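You operate a simulated robot arm through the tools that you are given. There is no shell and no other tool. Be economical: measure what you need, move in short steps, check, and stop when the job is done.

Carry out the task below with a simulated two-armed robot. There is one attempt and no reset: what you move stays moved.

## Task
Take the brown carton and put it on the green sheet.

It is judged by the outcome, as a careful person would: the job done as asked, and still so three seconds after it is handed in. It fails if anything else is knocked over, pushed out of place, dropped, spilled or broken. Flat cloth is picked up by pressing the open fingertips on it (5 to 10 N) and closing them slowly along it; thin cloth reads only 2 to 8 mm in the jaws.

## Robot
Two 7-joint arms with two-finger parallel grippers on one trunk, on a base that drives. Base frame: it is fixed to the floor where the robot stands at the start and does not move with it; the origin is under the middle of the robot, x ahead of it, y to its left, z up. Lengths are in mm, angles in degrees, forces in N, time in s.
The left shoulder is at the start at [60, 143, 901], the right one opposite. With the tool pointing down near the work surface each hand reaches from about 320 to 740 mm from the robot's upright axis, wherever it stands, measured 20 degrees to its own side. Payload 1.57 kg a hand.
The TCP of each hand is the grasp point between the finger pads, 30 mm short of the fingertips. In the tool frame z runs along the fingers and y along their closing line. Largest opening 110 mm; finger width 24, thickness 12; the body of the gripper, 48 by 112 mm, starts 78 mm behind the TCP.
Orientation is that of the tool frame in the base frame, as [roll, pitch, yaw] about the fixed x, y, z axes, in that order (R = Rz(yaw) Ry(pitch) Rx(roll)). With the fingers straight down and closing along the base's y, the tool's x points along the base's -x, its y along +y and its z along -z.

## Interface
- The arms move only by the tool arm_command. It takes "left_moves", "right_moves" or both (then of equal length, played together; a hand with none holds still); each is a list of rows, each a list of 3 entries, a list of its own where there are three numbers: the shift along the tool's x, y, z in mm, then the turn, a rotation vector about the tool's x, y, z in rad, then the finger opening in mm, from 0 to 110. In form: [[[x, y, z], [wx, wy, wz], grip], ...]. A call has 1 to 12 rows; each row is the pose to reach, as a shift and turn from the pose commanded when the call began, along the tool's axes at that moment. Each row takes 0.2 s and may step no farther than 50 mm and 8.6 degrees from the row before; otherwise, or with a gripper value out of range, the whole call is refused. A pose out of reach is approached as far as the arm can. The call stops where the force on the tool passes 40 N (or 10 N more than at its start, if that is more) or the arm is blocked; 0.2 s more then pass. The fingers move at their own pace (about 45 mm/s each) and stop on an object; they squeeze with about 43 N. The grip force told is the motor's: it shows also when the fingers shut on nothing. Time passes only in rows, and 0.2 s behind the last, so rows that repeat a pose let the fingers close. The reply holds the time, the measured pose of the TCP, the force on the tool along the base axes, the opening and the grip force, in the units named above and with some noise.
- Cameras (640 x 400 px; columns grow to the right, rows downward): "scene" is now at [44.5, -9, 1505.3]; the picture's right is [-0.12, -0.99, 0.00], its down [-0.80, 0.10, -0.59] and it looks along [0.58, -0.07, -0.81] (base axes); focal length 278 px, centre (320, 200). "left" rides on the left gripper at [70, -16, -141] in its tool frame; the picture's right is [0.23, 0.97, 0.00], its down [-0.86, 0.20, -0.48] and it looks along [-0.47, 0.11, 0.88] (tool axes); focal length 222 px, centre (320, 200). "right" rides on the right gripper at [70, 16, -141] in its tool frame; the picture's right is [-0.23, 0.97, 0.00], its down [-0.86, -0.20, -0.48] and it looks along [-0.47, -0.11, 0.88] (tool axes); focal length 222 px, centre (320, 200). There is no depth. A picture from a camera that has moved, and an enlarged one, comes with that camera's place and axes in the base frame and with its lens.
- camera(camera): a new picture of that camera. No time passes.
- raise_lower(by): slides the trunk up (or, below 0, down) by that many mm; the arms and the scene camera ride with it, the base frame stays. It gives what a move gives, with no picture.
- roll_base(legs): drives the robot by 1 to 6 legs, each [ahead, left, turn to the left] in mm, mm and degrees, along the robot's own axes; the way and the turn of a leg run together, so that a leg with both is an arc; at most 1500 mm and 180 degrees a leg. The arms and the cameras ride along, it lands a little off, and it stops where it bumps. It gives what a move gives.
- turn_head(pan, tilt): turns the head with the scene camera to pan (to the left, within 86 degrees either way) and tilt (down, from -29 to 69), counted from straight ahead of the robot. It gives what a move gives.
- zoom(camera, box): a new picture of the part [left, top, right, bottom] of that camera's present view, enlarged. No time passes.
- finish_job(): hands the job in; it is judged then, once.

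Work in short steps. Places have to be worked out from the pictures, the camera data and where the tool is seen: move nearer, look again, correct. Check each grasp and each placing, and mend what went wrong. You have 120 turns and 92 pictures in all, those below and enlarged ones among them. Open the grippers and draw the arms clear of the work before you hand the job in, unless the task says otherwise; then end with one line.

The tools are called after "Emit:" as name(argument=value, ...) on one line, values as JSON. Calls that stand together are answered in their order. arm_command: Moves the arms, as the interface text tells. Its arguments: {"type":"object","properties":{"left_moves":{"type":"array","items":{"type":"array"}},"right_moves":{"type":"array","items":{"type":"array"}}},"required":[]} The other tools are called the same way: raise_lower (by) slides the trunk up or down; roll_base (legs) drives the base; turn_head (pan, tilt) turns the head that bears the scene camera; camera (camera) takes a picture; zoom (camera, box) takes an enlarged picture of a part of a camera's view; finish_job () hands the job in.

At the start:

```text
time_s: 0.0
left_position: [498.1, 148.1, 1051.0]
left_orientation: [180.0, 0.1, 180.0]
left_force: [0.6, 1.0, 0.4]
left_opening: 110.2
left_grip_force: 0.0
right_position: [510.2, -247.5, 968.4]
right_orientation: [-180.0, 0.0, 180.0]
right_force: [-0.6, 0.5, -0.7]
right_opening: 110.2
right_grip_force: 0.1
trunk travel left (down, up): [-500.0, 90.0]
robot x, y, heading: [-0.4, -1.9, 0.3]
head pan, tilt: [-7.1, 54.1]
```

scene: 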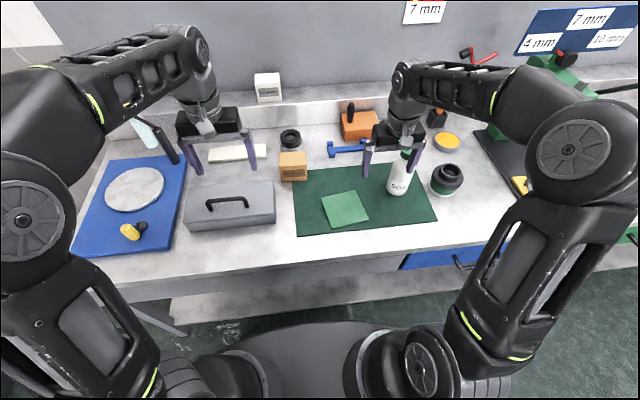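
right: 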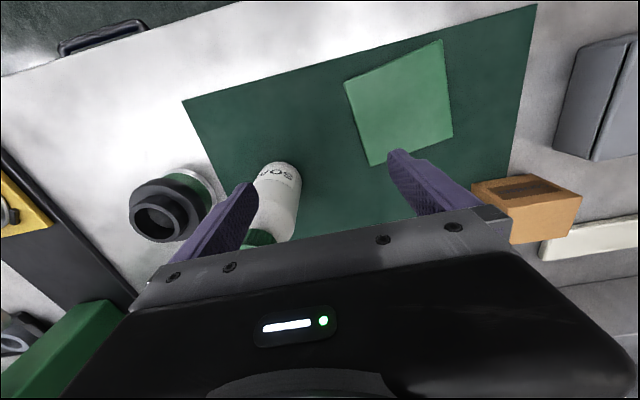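
left: 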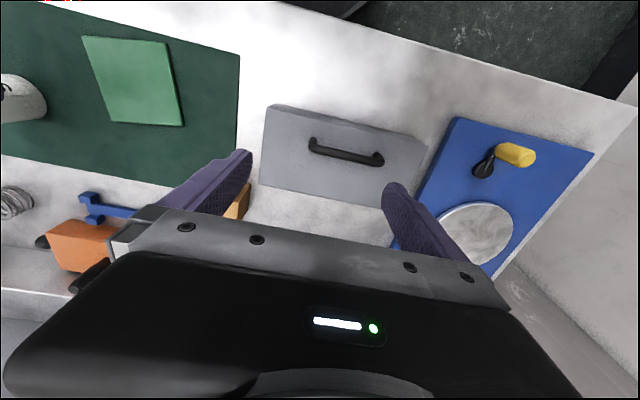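

The brown carton is near scene (293,166). A light green square lies on the dark green mat, so I zoom in to tell which is the sheet and to measure the carton.

Emit:
zoom(camera="scene", box=[250, 120, 450, 245])

Emit:
zoom(camera="right", box=[320, 0, 640, 260])

```text
3.20 times, centred on (350, 182) of scene
camera zoom: at [44.5, -9.0, 1505.3], right [-0.12, -0.99, 0.0], down [-0.8, 0.1, -0.59], along [0.58, -0.07, -0.81], focal length 888 px, centre (224, 256)
```

zoom: 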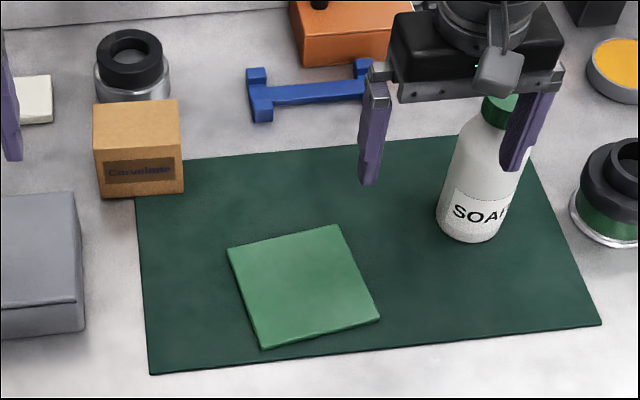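

```text
1.54 times, centred on (480, 130) of right
camera zoom: at [442.9, -231.9, 1110.7], right [0.23, 0.97, 0.0], down [0.86, -0.2, 0.48], along [0.47, -0.11, -0.88], focal length 342 px, centre (74, 308)
```

zoom: 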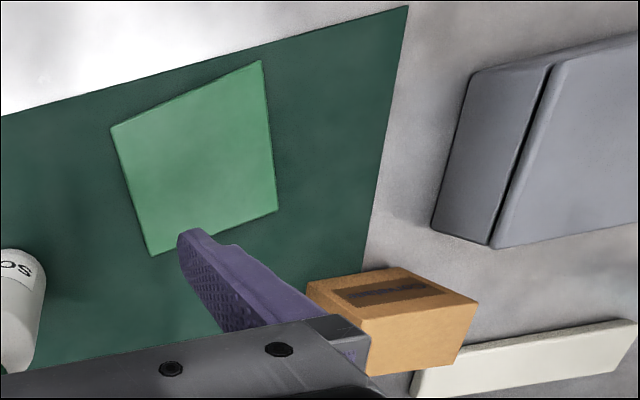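

The light green square is the thin sheet, lying on the dark mat and centred near (500,-141). I put the carton at about (665,3), 60 x 82 mm in plan and 74 mm tall. I lift the right hand clear of the bottle, move the left hand aside, then look down at the carton.

Emit:
arm_command(left_moves=[[[0, 40, -10], [0, 0, 0], 110], [[0, 80, -20], [0, 0, 0], 110], [[0, 120, -20], [0, 0, 0], 110], [[0, 150, -20], [0, 0, 0], 110], [[0, 150, -20], [0, 0, 0], 110], [[0, 150, -20], [0, 0, 0], 110], [[0, 150, -20], [0, 0, 0], 110], [[0, 150, -20], [0, 0, 0], 110]], right_moves=[[[0, 0, -45], [0, 0, 0], 110], [[0, 0, -90], [0, 0, 0], 110], [[0, 40, -100], [0, 0, 0], 110], [[-10, 80, -100], [0, 0, 0], 110], [[-25, 120, -100], [0, 0, 0], 110], [[-40, 160, -100], [0, 0, 0], 110], [[-55, 200, -100], [0, 0, 0], 110], [[-70, 240, -100], [0, 0, 0], 110]])

```text
time_s: 1.8
left_position: [496.9, 298.5, 1069.2]
left_orientation: [-179.9, 0.1, -180.0]
left_force: [0.5, -0.5, -0.3]
left_opening: 109.8
left_grip_force: 0.1
right_position: [531.3, -147.4, 1070.4]
right_orientation: [-179.9, 0.3, 180.0]
right_force: [-0.2, 0.4, 0.8]
right_opening: 110.2
right_grip_force: 0.0
right hand out of reach, approached as far as the arm can: row 5, 6, 7, 8
trunk travel left (down, up): [-500.0, 90.0]
robot x, y, heading: [-3.0, -0.1, -0.0]
head pan, tilt: [-7.1, 54.1]
```

The right hand ran out of reach at this height. I raise the trunk, which leaves the hand lower relative to the shoulder, and try again from there.

Emit:
raise_lower(by=80)

```text
time_s: 3.0
left_position: [497.2, 298.5, 1149.2]
left_orientation: [-179.9, 0.2, 180.0]
left_force: [0.0, 0.2, -1.0]
left_opening: 109.9
left_grip_force: 0.1
right_position: [531.4, -147.6, 1150.7]
right_orientation: [-179.9, 0.2, 180.0]
right_force: [0.0, -0.1, 0.1]
right_opening: 110.1
right_grip_force: 0.1
trunk travel left (down, up): [-580.0, 10.0]
robot x, y, heading: [-2.4, 0.7, -0.1]
head pan, tilt: [-7.1, 54.1]
```

The trunk is up 80 mm. I lower the right hand 150 mm over the empty part of the mat to find its real pose.

Emit:
arm_command(right_moves=[[[0, 0, 45], [0, 0, 0], 110], [[0, 0, 90], [0, 0, 0], 110], [[0, 0, 130], [0, 0, 0], 110], [[0, 0, 150], [0, 0, 0], 110]])

```text
time_s: 4.0
left_position: [496.7, 299.0, 1148.9]
left_orientation: [180.0, 0.1, -179.9]
left_force: [-0.8, 0.6, -0.7]
left_opening: 110.0
left_grip_force: 0.1
right_position: [531.5, -148.2, 999.0]
right_orientation: [180.0, 0.3, 180.0]
right_force: [0.6, -0.6, -0.5]
right_opening: 110.1
right_grip_force: 0.1
trunk travel left (down, up): [-580.0, 10.0]
robot x, y, heading: [-0.4, 3.4, 0.1]
head pan, tilt: [-7.1, 54.1]
```

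The shift counts from the reached pose. Now I move toward the carton at z about 980, well above its top at 878.

Emit:
arm_command(right_moves=[[[-20, 40, 0], [0, 0, 0], 110], [[-40, 75, 10], [0, 0, 0], 110], [[-70, 110, 20], [0, 0, 0], 110], [[-100, 140, 20], [0, 0, 0], 110], [[-100, 140, 20], [0, 0, 0], 110]])

Emit:
camera(camera="right")

Emit:
camera(camera="scene")

```text
time_s: 5.2
left_position: [496.2, 298.2, 1150.2]
left_orientation: [-179.9, 0.1, 179.9]
left_force: [-0.7, -0.7, -0.2]
left_opening: 109.9
left_grip_force: 0.0
right_position: [630.9, -6.8, 983.0]
right_orientation: [180.0, 0.3, -180.0]
right_force: [0.4, -0.1, 0.4]
right_opening: 110.2
right_grip_force: 0.1
trunk travel left (down, up): [-580.0, 10.0]
robot x, y, heading: [-2.1, 1.5, 0.0]
head pan, tilt: [-7.1, 54.1]
```

```text
86 pictures are left
camera right: at [562.5, 9.6, 1123.9], right [0.23, 0.97, 0.0], down [0.85, -0.2, 0.48], along [0.47, -0.11, -0.88], focal length 222 px, centre (320, 200)
```

right: 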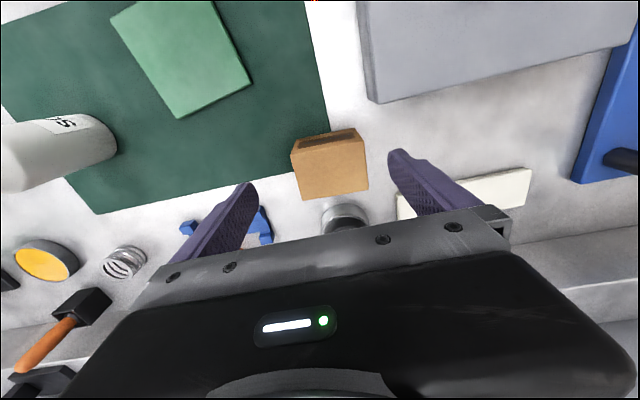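

```text
85 pictures are left
camera scene: at [44.0, -9.2, 1585.3], right [-0.12, -0.99, 0.0], down [-0.8, 0.1, -0.59], along [0.58, -0.07, -0.81], focal length 278 px, centre (320, 200)
```

scene: 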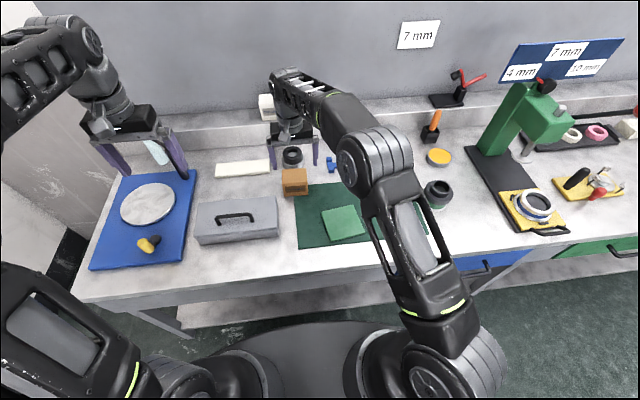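

Reach is fine here. I zoom on the carton to refine its pose.

Emit:
zoom(camera="right", box=[260, 100, 420, 230])

Emit:
zoom(camera="scene", box=[240, 130, 380, 260])

```text
3.08 times, centred on (340, 165) of right
camera zoom: at [562.5, 9.6, 1123.9], right [0.23, 0.97, 0.0], down [0.85, -0.2, 0.48], along [0.47, -0.11, -0.88], focal length 684 px, centre (258, 308)
```

zoom: 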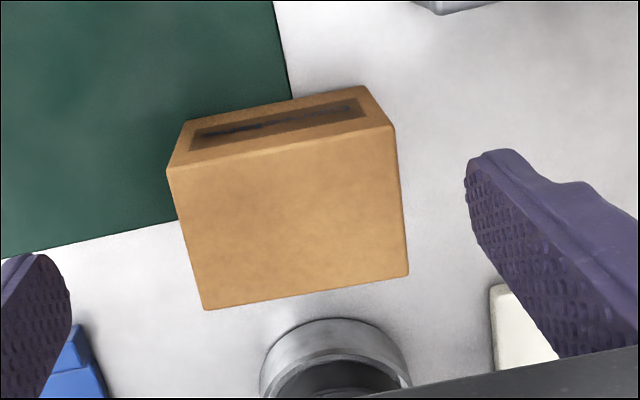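

```text
3.08 times, centred on (310, 195) of scene
camera zoom: at [44.0, -9.2, 1585.3], right [-0.12, -0.99, 0.0], down [-0.8, 0.1, -0.59], along [0.58, -0.07, -0.81], focal length 854 px, centre (351, 215)
```

zoom: 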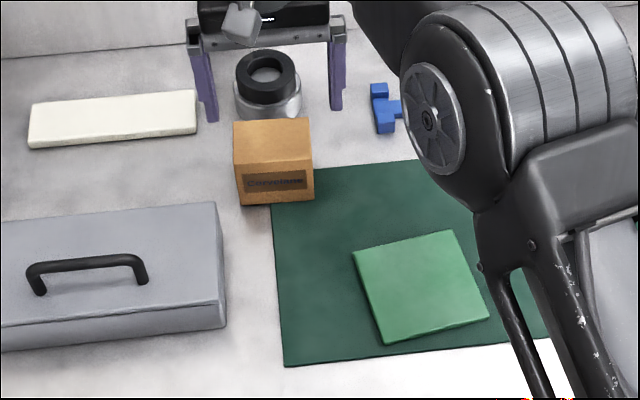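

Both cameras agree: carton centre (661,0), top z 880, yaw about -2.3°. I move over it, turn slightly, and stop with the fingertips just above its top to check.

Emit:
arm_command(right_moves=[[[-15, 4, 10], [0, 0, 0.02], 110], [[-30, 7, 25], [0, 0, 0.04], 110], [[-30, 7, 50], [0, 0, 0.04], 110], [[-30, 7, 60], [0, 0, 0.04], 110]])

Emit:
camera(camera="right")

Emit:
zoom(camera="scene", box=[240, 110, 360, 220])

```text
time_s: 6.2
left_position: [497.3, 298.5, 1149.2]
left_orientation: [-179.9, 0.1, -179.9]
left_force: [0.0, -0.3, 0.0]
left_opening: 109.9
left_grip_force: 0.0
right_position: [662.2, -0.1, 923.2]
right_orientation: [179.9, 0.2, 177.6]
right_force: [-0.2, 0.1, 0.6]
right_opening: 110.1
right_grip_force: 0.0
trunk travel left (down, up): [-580.0, 10.0]
robot x, y, heading: [0.6, 1.0, 0.1]
head pan, tilt: [-7.1, 54.1]
```

```text
82 pictures are left
camera right: at [593.4, 18.8, 1063.4], right [0.27, 0.96, 0.0], down [0.84, -0.23, 0.48], along [0.46, -0.13, -0.88], focal length 222 px, centre (320, 200)
```

right: 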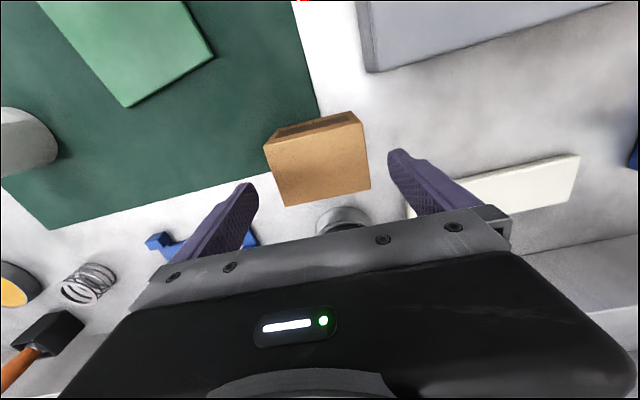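

```text
3.64 times, centred on (300, 165) of scene
camera zoom: at [44.7, -8.8, 1585.3], right [-0.12, -0.99, 0.0], down [-0.8, 0.1, -0.59], along [0.58, -0.07, -0.81], focal length 1009 px, centre (393, 327)
```

zoom: 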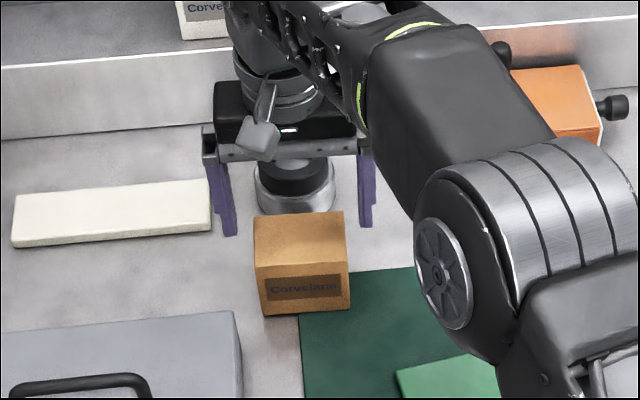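

The fingers straddle the carton, about 14 mm clear on each side, and nothing lies under the fingertips. I descend 75 mm.

Emit:
arm_command(right_moves=[[[0, 0, 20], [0, 0, 0], 110], [[0, 0, 40], [0, 0, 0], 110], [[0, 0, 60], [0, 0, 0], 110], [[0, 0, 75], [0, 0, 0], 110]])

Emit:
camera(camera="right")

```text
time_s: 7.2
left_position: [496.3, 297.9, 1150.2]
left_orientation: [180.0, 0.1, -180.0]
left_force: [0.2, 0.2, 1.0]
left_opening: 110.0
left_grip_force: 0.1
right_position: [662.2, -1.1, 845.6]
right_orientation: [180.0, 0.2, 177.8]
right_force: [0.1, 0.4, 0.8]
right_opening: 109.7
right_grip_force: 0.0
trunk travel left (down, up): [-580.0, 10.0]
robot x, y, heading: [0.4, -1.3, -0.1]
head pan, tilt: [-7.1, 54.1]
```

```text
80 pictures are left
camera right: at [594.2, 18.3, 987.6], right [0.27, 0.96, 0.0], down [0.84, -0.23, 0.48], along [0.46, -0.13, -0.88], focal length 222 px, centre (320, 200)
```

right: 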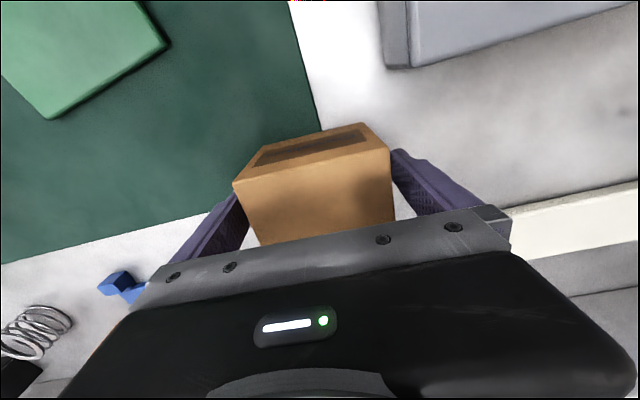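

The carton sits between the pads. I close the fingers.

Emit:
arm_command(right_moves=[[[0, 0, 0], [0, 0, 0], 95], [[0, 0, 0], [0, 0, 0], 85], [[0, 0, 0], [0, 0, 0], 74], [[0, 0, 0], [0, 0, 0], 74], [[0, 0, 0], [0, 0, 0], 74]])

```text
time_s: 8.4
left_position: [496.4, 299.4, 1149.6]
left_orientation: [-179.9, 0.2, -179.9]
left_force: [-0.3, -0.6, -0.1]
left_opening: 110.0
left_grip_force: 0.1
right_position: [662.1, 0.3, 846.2]
right_orientation: [-180.0, 0.2, 177.7]
right_force: [-0.9, 0.7, -0.4]
right_opening: 84.8
right_grip_force: 39.8
trunk travel left (down, up): [-580.0, 10.0]
robot x, y, heading: [-0.6, 2.4, -0.2]
head pan, tilt: [-7.1, 54.1]
```

The carton is held at 84.8 mm with 40 N. I lift it 60 mm.

Emit:
arm_command(right_moves=[[[0, 0, -15], [0, 0, 0], 74], [[0, 0, -30], [0, 0, 0], 74], [[0, 0, -45], [0, 0, 0], 74], [[0, 0, -60], [0, 0, 0], 74], [[0, 0, -60], [0, 0, 0], 74]])

Emit:
camera(camera="right")

Emit:
camera(camera="scene")

```text
time_s: 9.6
left_position: [498.3, 296.9, 1149.4]
left_orientation: [179.9, 0.1, 179.9]
left_force: [0.3, 0.1, 1.1]
left_opening: 110.2
left_grip_force: 0.0
right_position: [661.8, -0.3, 905.9]
right_orientation: [-179.9, 0.1, 177.7]
right_force: [0.0, -0.2, -1.6]
right_opening: 84.5
right_grip_force: 43.1
trunk travel left (down, up): [-580.0, 10.0]
robot x, y, heading: [-1.1, 0.7, 0.0]
head pan, tilt: [-7.1, 54.1]
```

```text
79 pictures are left
camera right: at [593.6, 18.1, 1047.4], right [0.27, 0.96, 0.0], down [0.85, -0.23, 0.48], along [0.46, -0.13, -0.88], focal length 222 px, centre (320, 200)
```

right: 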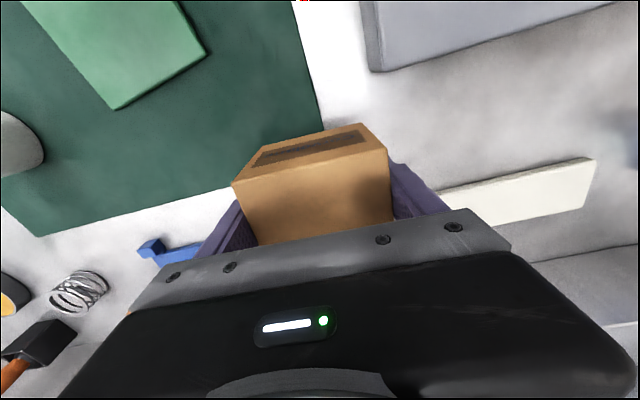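

```text
78 pictures are left
camera scene: at [44.8, -8.9, 1585.3], right [-0.12, -0.99, 0.0], down [-0.8, 0.1, -0.59], along [0.58, -0.07, -0.81], focal length 278 px, centre (320, 200)
```

scene: 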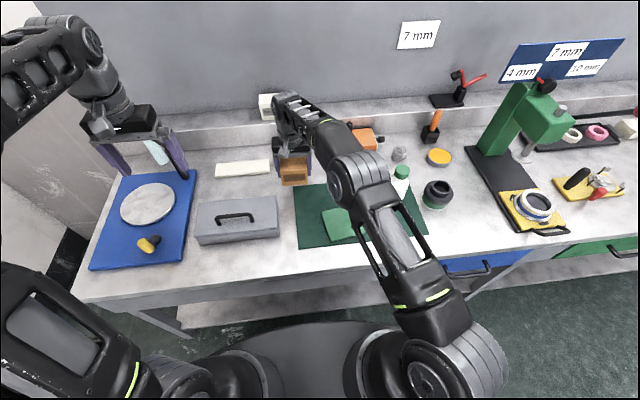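

The carton is lifted and level. I carry it in two stages toward the sheet centre (501,-137), turning it about 10° to line up with the sheet.

Emit:
arm_command(right_moves=[[[15, -20, -15], [0, 0, -0.02], 74], [[30, -40, -25], [0, 0, -0.05], 74], [[52, -60, -25], [0, 0, -0.08], 74], [[75, -80, -25], [0, 0, -0.11], 74], [[75, -80, -25], [0, 0, -0.11], 74]])

Emit:
camera(camera="scene")

```text
time_s: 10.8
left_position: [497.6, 299.3, 1150.4]
left_orientation: [-180.0, -0.1, 180.0]
left_force: [0.2, 0.2, 0.3]
left_opening: 110.0
left_grip_force: 0.0
right_position: [583.9, -74.5, 929.8]
right_orientation: [-179.9, 0.2, -176.0]
right_force: [0.1, 0.3, -1.7]
right_opening: 84.5
right_grip_force: 43.0
trunk travel left (down, up): [-580.0, 10.0]
robot x, y, heading: [-1.1, -0.6, -0.1]
head pan, tilt: [-7.1, 54.1]
```

```text
77 pictures are left
camera scene: at [45.1, -8.6, 1585.3], right [-0.12, -0.99, 0.0], down [-0.8, 0.1, -0.59], along [0.58, -0.07, -0.81], focal length 278 px, centre (320, 200)
```

scene: 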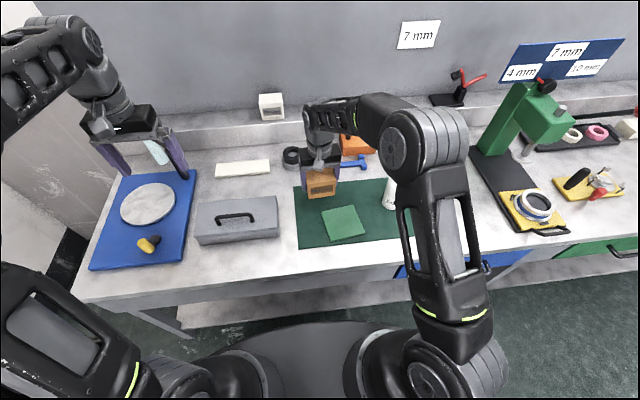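

The elbow is high and clear of the bottle. I go on to hover over the sheet centre.

Emit:
arm_command(right_moves=[[[22, -14, 0], [0, 0, -0.02], 74], [[44, -28, 0], [0, 0, -0.04], 74], [[66, -42, 0], [0, 0, -0.06], 74], [[87, -56, 0], [0, 0, -0.07], 74], [[87, -56, 0], [0, 0, -0.07], 74]])

Emit:
camera(camera="scene")

Emit:
camera(camera="right")

```text
time_s: 12.0
left_position: [498.0, 298.1, 1149.2]
left_orientation: [-179.9, 0.0, -179.9]
left_force: [-0.1, -0.9, 0.2]
left_opening: 109.9
left_grip_force: 0.1
right_position: [501.4, -138.6, 930.0]
right_orientation: [180.0, 0.1, -172.0]
right_force: [-0.6, -0.6, -1.9]
right_opening: 84.6
right_grip_force: 43.3
trunk travel left (down, up): [-580.0, 10.0]
robot x, y, heading: [0.1, -0.2, 0.1]
head pan, tilt: [-7.1, 54.1]
```

```text
76 pictures are left
camera scene: at [45.0, -8.7, 1585.3], right [-0.12, -0.99, 0.0], down [-0.8, 0.1, -0.59], along [0.58, -0.07, -0.81], focal length 278 px, centre (320, 200)
```

scene: 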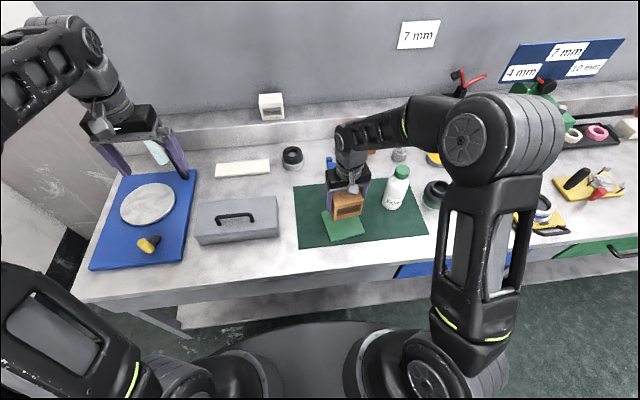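

```text
75 pictures are left
camera right: at [430.1, -133.0, 1071.2], right [0.09, 1.0, 0.0], down [0.87, -0.08, 0.48], along [0.48, -0.04, -0.88], focal length 222 px, centre (320, 200)
```

right: 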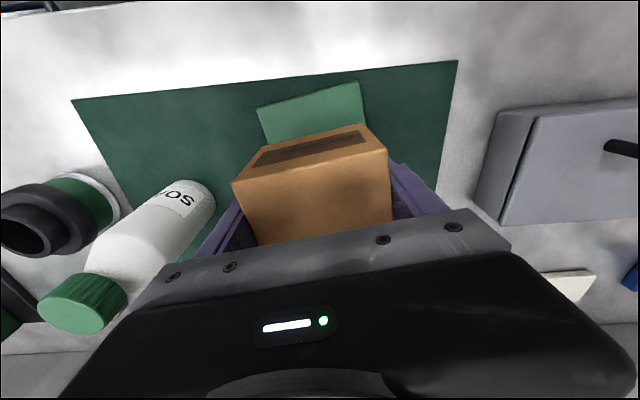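

The hand is over the sheet centre and the right camera gives the same sheet corners. I lower to about TCP z 862, with contact expected around 848–856.

Emit:
arm_command(right_moves=[[[0, 0, 20], [0, 0, 0], 74], [[0, 0, 40], [0, 0, 0], 74], [[0, 0, 58], [0, 0, 0], 74], [[0, 0, 68], [0, 0, 0], 74], [[0, 0, 68], [0, 0, 0], 74]])

Emit:
zoom(camera="scene", box=[280, 170, 420, 260])

```text
time_s: 13.2
left_position: [496.7, 299.0, 1149.7]
left_orientation: [-180.0, 0.1, 180.0]
left_force: [0.0, -0.1, -0.3]
left_opening: 110.3
left_grip_force: 0.0
right_position: [501.6, -138.9, 863.9]
right_orientation: [180.0, 0.1, -172.0]
right_force: [0.0, 0.2, -1.1]
right_opening: 84.6
right_grip_force: 43.0
trunk travel left (down, up): [-580.0, 10.0]
robot x, y, heading: [-0.9, 2.7, -0.0]
head pan, tilt: [-7.1, 54.1]
```

```text
4.44 times, centred on (350, 215) of scene
camera zoom: at [44.6, -9.0, 1585.3], right [-0.12, -0.99, 0.0], down [-0.8, 0.1, -0.59], along [0.58, -0.07, -0.81], focal length 1233 px, centre (187, 133)
```

zoom: 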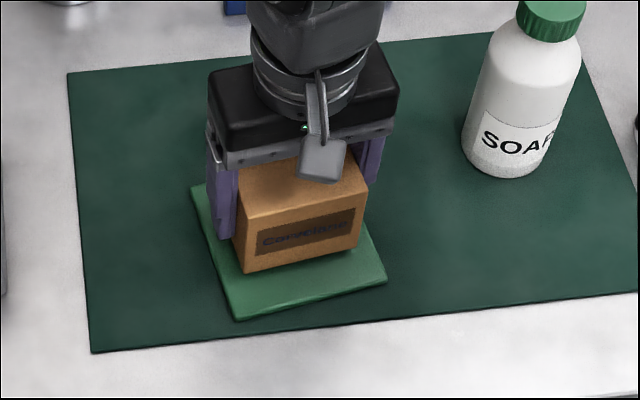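

Well centred. I ease down in 2 mm steps to find contact.

Emit:
arm_command(right_moves=[[[0, 0, 2], [0, 0, 0], 74], [[0, 0, 4], [0, 0, 0], 74], [[0, 0, 6], [0, 0, 0], 74], [[0, 0, 7], [0, 0, 0], 74], [[0, 0, 7], [0, 0, 0], 74]])

```text
time_s: 14.4
left_position: [495.7, 299.1, 1149.8]
left_orientation: [-179.9, 0.1, 180.0]
left_force: [0.1, 0.3, 0.0]
left_opening: 110.2
left_grip_force: 0.0
right_position: [500.4, -138.6, 856.2]
right_orientation: [-180.0, 0.2, -172.0]
right_force: [0.1, -0.6, -1.9]
right_opening: 84.4
right_grip_force: 43.2
trunk travel left (down, up): [-580.0, 10.0]
robot x, y, heading: [-2.5, 3.1, -0.2]
head pan, tilt: [-7.1, 54.1]
```

No contact yet, so I keep going gently.

Emit:
arm_command(right_moves=[[[0, 0, 1], [0, 0, 0], 74], [[0, 0, 2], [0, 0, 0], 74], [[0, 0, 3], [0, 0, 0], 74], [[0, 0, 3], [0, 0, 0], 74]])

```text
time_s: 15.4
left_position: [497.2, 298.8, 1150.2]
left_orientation: [-179.9, 0.1, -180.0]
left_force: [-0.7, -0.3, -0.1]
left_opening: 110.0
left_grip_force: 0.0
right_position: [500.7, -139.2, 853.5]
right_orientation: [180.0, 0.4, -172.0]
right_force: [-2.4, 0.4, 11.9]
right_opening: 84.4
right_grip_force: 42.8
trunk travel left (down, up): [-580.0, 10.0]
robot x, y, heading: [-1.4, 1.6, -0.2]
head pan, tilt: [-7.1, 54.1]
```

There is contact at 12 N, so the carton rests on the sheet. I open the fingers and let it settle.

Emit:
arm_command(right_moves=[[[0, 0, -1], [0, 0, 0], 84], [[0, 0, -1], [0, 0, 0], 92], [[0, 0, -1], [0, 0, 0], 100], [[0, 0, -1], [0, 0, 0], 108], [[0, 0, -1], [0, 0, 0], 108]])

Emit:
camera(camera="right")

```text
time_s: 16.6
left_position: [496.2, 299.3, 1150.1]
left_orientation: [-180.0, 0.1, -180.0]
left_force: [-0.3, 0.1, -1.1]
left_opening: 109.9
left_grip_force: 0.0
right_position: [502.1, -140.0, 854.4]
right_orientation: [180.0, 0.2, -172.0]
right_force: [-0.9, 0.8, 0.3]
right_opening: 108.0
right_grip_force: 0.1
trunk travel left (down, up): [-580.0, 10.0]
robot x, y, heading: [-0.1, -1.7, 0.0]
head pan, tilt: [-7.1, 54.1]
```

```text
73 pictures are left
camera right: at [430.9, -133.5, 995.5], right [0.09, 1.0, 0.0], down [0.87, -0.08, 0.48], along [0.48, -0.04, -0.88], focal length 222 px, centre (320, 200)
```

right: 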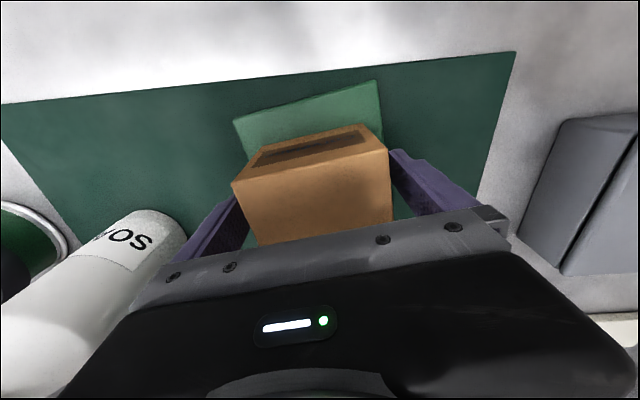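

Both fingers are off the carton. I raise the hand straight up.

Emit:
arm_command(right_moves=[[[0, 0, -10], [0, 0, 0], 108], [[0, 0, -30], [0, 0, 0], 108], [[0, 0, -60], [0, 0, 0], 108], [[0, 0, -100], [0, 0, 0], 108], [[0, 0, -150], [0, 0, 0], 108], [[30, 0, -190], [0, 0, 0], 108], [[70, 0, -200], [0, 0, 0], 108], [[100, 0, -200], [0, 0, 0], 108]])

Emit:
camera(camera="scene")

Emit:
camera(camera="right")

```text
time_s: 18.4
left_position: [496.3, 298.0, 1149.9]
left_orientation: [-179.9, 0.1, -180.0]
left_force: [-0.6, -0.6, -1.0]
left_opening: 109.9
left_grip_force: 0.0
right_position: [398.9, -153.7, 1051.2]
right_orientation: [-179.8, 0.2, -172.0]
right_force: [0.1, 0.4, 0.1]
right_opening: 107.8
right_grip_force: 0.1
trunk travel left (down, up): [-580.0, 10.0]
robot x, y, heading: [-0.8, -0.7, -0.1]
head pan, tilt: [-7.1, 54.1]
```

```text
72 pictures are left
camera scene: at [43.6, -9.2, 1585.3], right [-0.12, -0.99, 0.0], down [-0.8, 0.1, -0.59], along [0.58, -0.07, -0.81], focal length 278 px, centre (320, 200)
```

scene: 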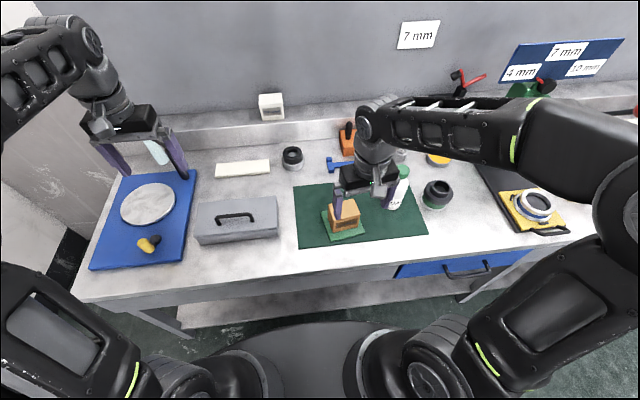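

```text
71 pictures are left
camera right: at [328.0, -146.9, 1193.1], right [0.09, 1.0, 0.0], down [0.87, -0.08, 0.48], along [0.48, -0.04, -0.88], focal length 222 px, centre (320, 200)
```

right: 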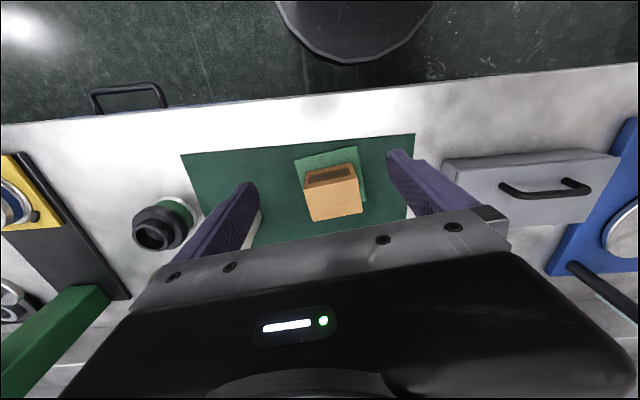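

The carton stands on the sheet. I draw the hand a bit farther to the side and check once more.

Emit:
arm_command(right_moves=[[[0, -40, -10], [0, 0, 0], 108], [[0, -80, -20], [0, 0, 0], 108], [[0, -120, -20], [0, 0, 0], 108], [[0, -150, -20], [0, 0, 0], 108], [[0, -150, -20], [0, 0, 0], 108]])

Emit:
zoom(camera="scene", box=[260, 130, 460, 255])

```text
time_s: 19.6
left_position: [496.2, 299.1, 1149.7]
left_orientation: [-179.8, 0.2, 179.9]
left_force: [0.8, -0.1, -0.5]
left_opening: 110.0
left_grip_force: 0.1
right_position: [418.3, -303.0, 1074.8]
right_orientation: [-179.9, 0.2, -171.9]
right_force: [-0.2, 0.4, 0.9]
right_opening: 108.0
right_grip_force: 0.0
trunk travel left (down, up): [-580.0, 10.0]
robot x, y, heading: [1.0, -3.1, -0.0]
head pan, tilt: [-7.1, 54.1]
```

```text
3.20 times, centred on (360, 192) of scene
camera zoom: at [44.3, -8.8, 1585.3], right [-0.12, -0.99, 0.0], down [-0.8, 0.1, -0.59], along [0.58, -0.07, -0.81], focal length 888 px, centre (192, 224)
```

zoom: 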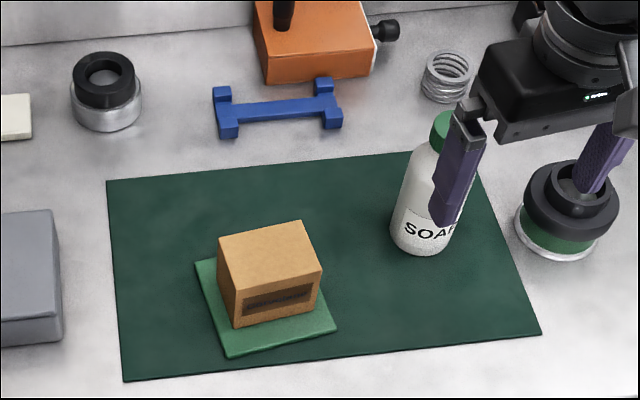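

The carton sits fully on the green sheet, everything else is where it was, and both hands are open and clear. I hand the job in.

Emit:
finish_job()

```text
The job is handed in.
```

The brown carton is standing on the light green sheet, well inside its edges; nothing else was moved, and both hands are open and clear.
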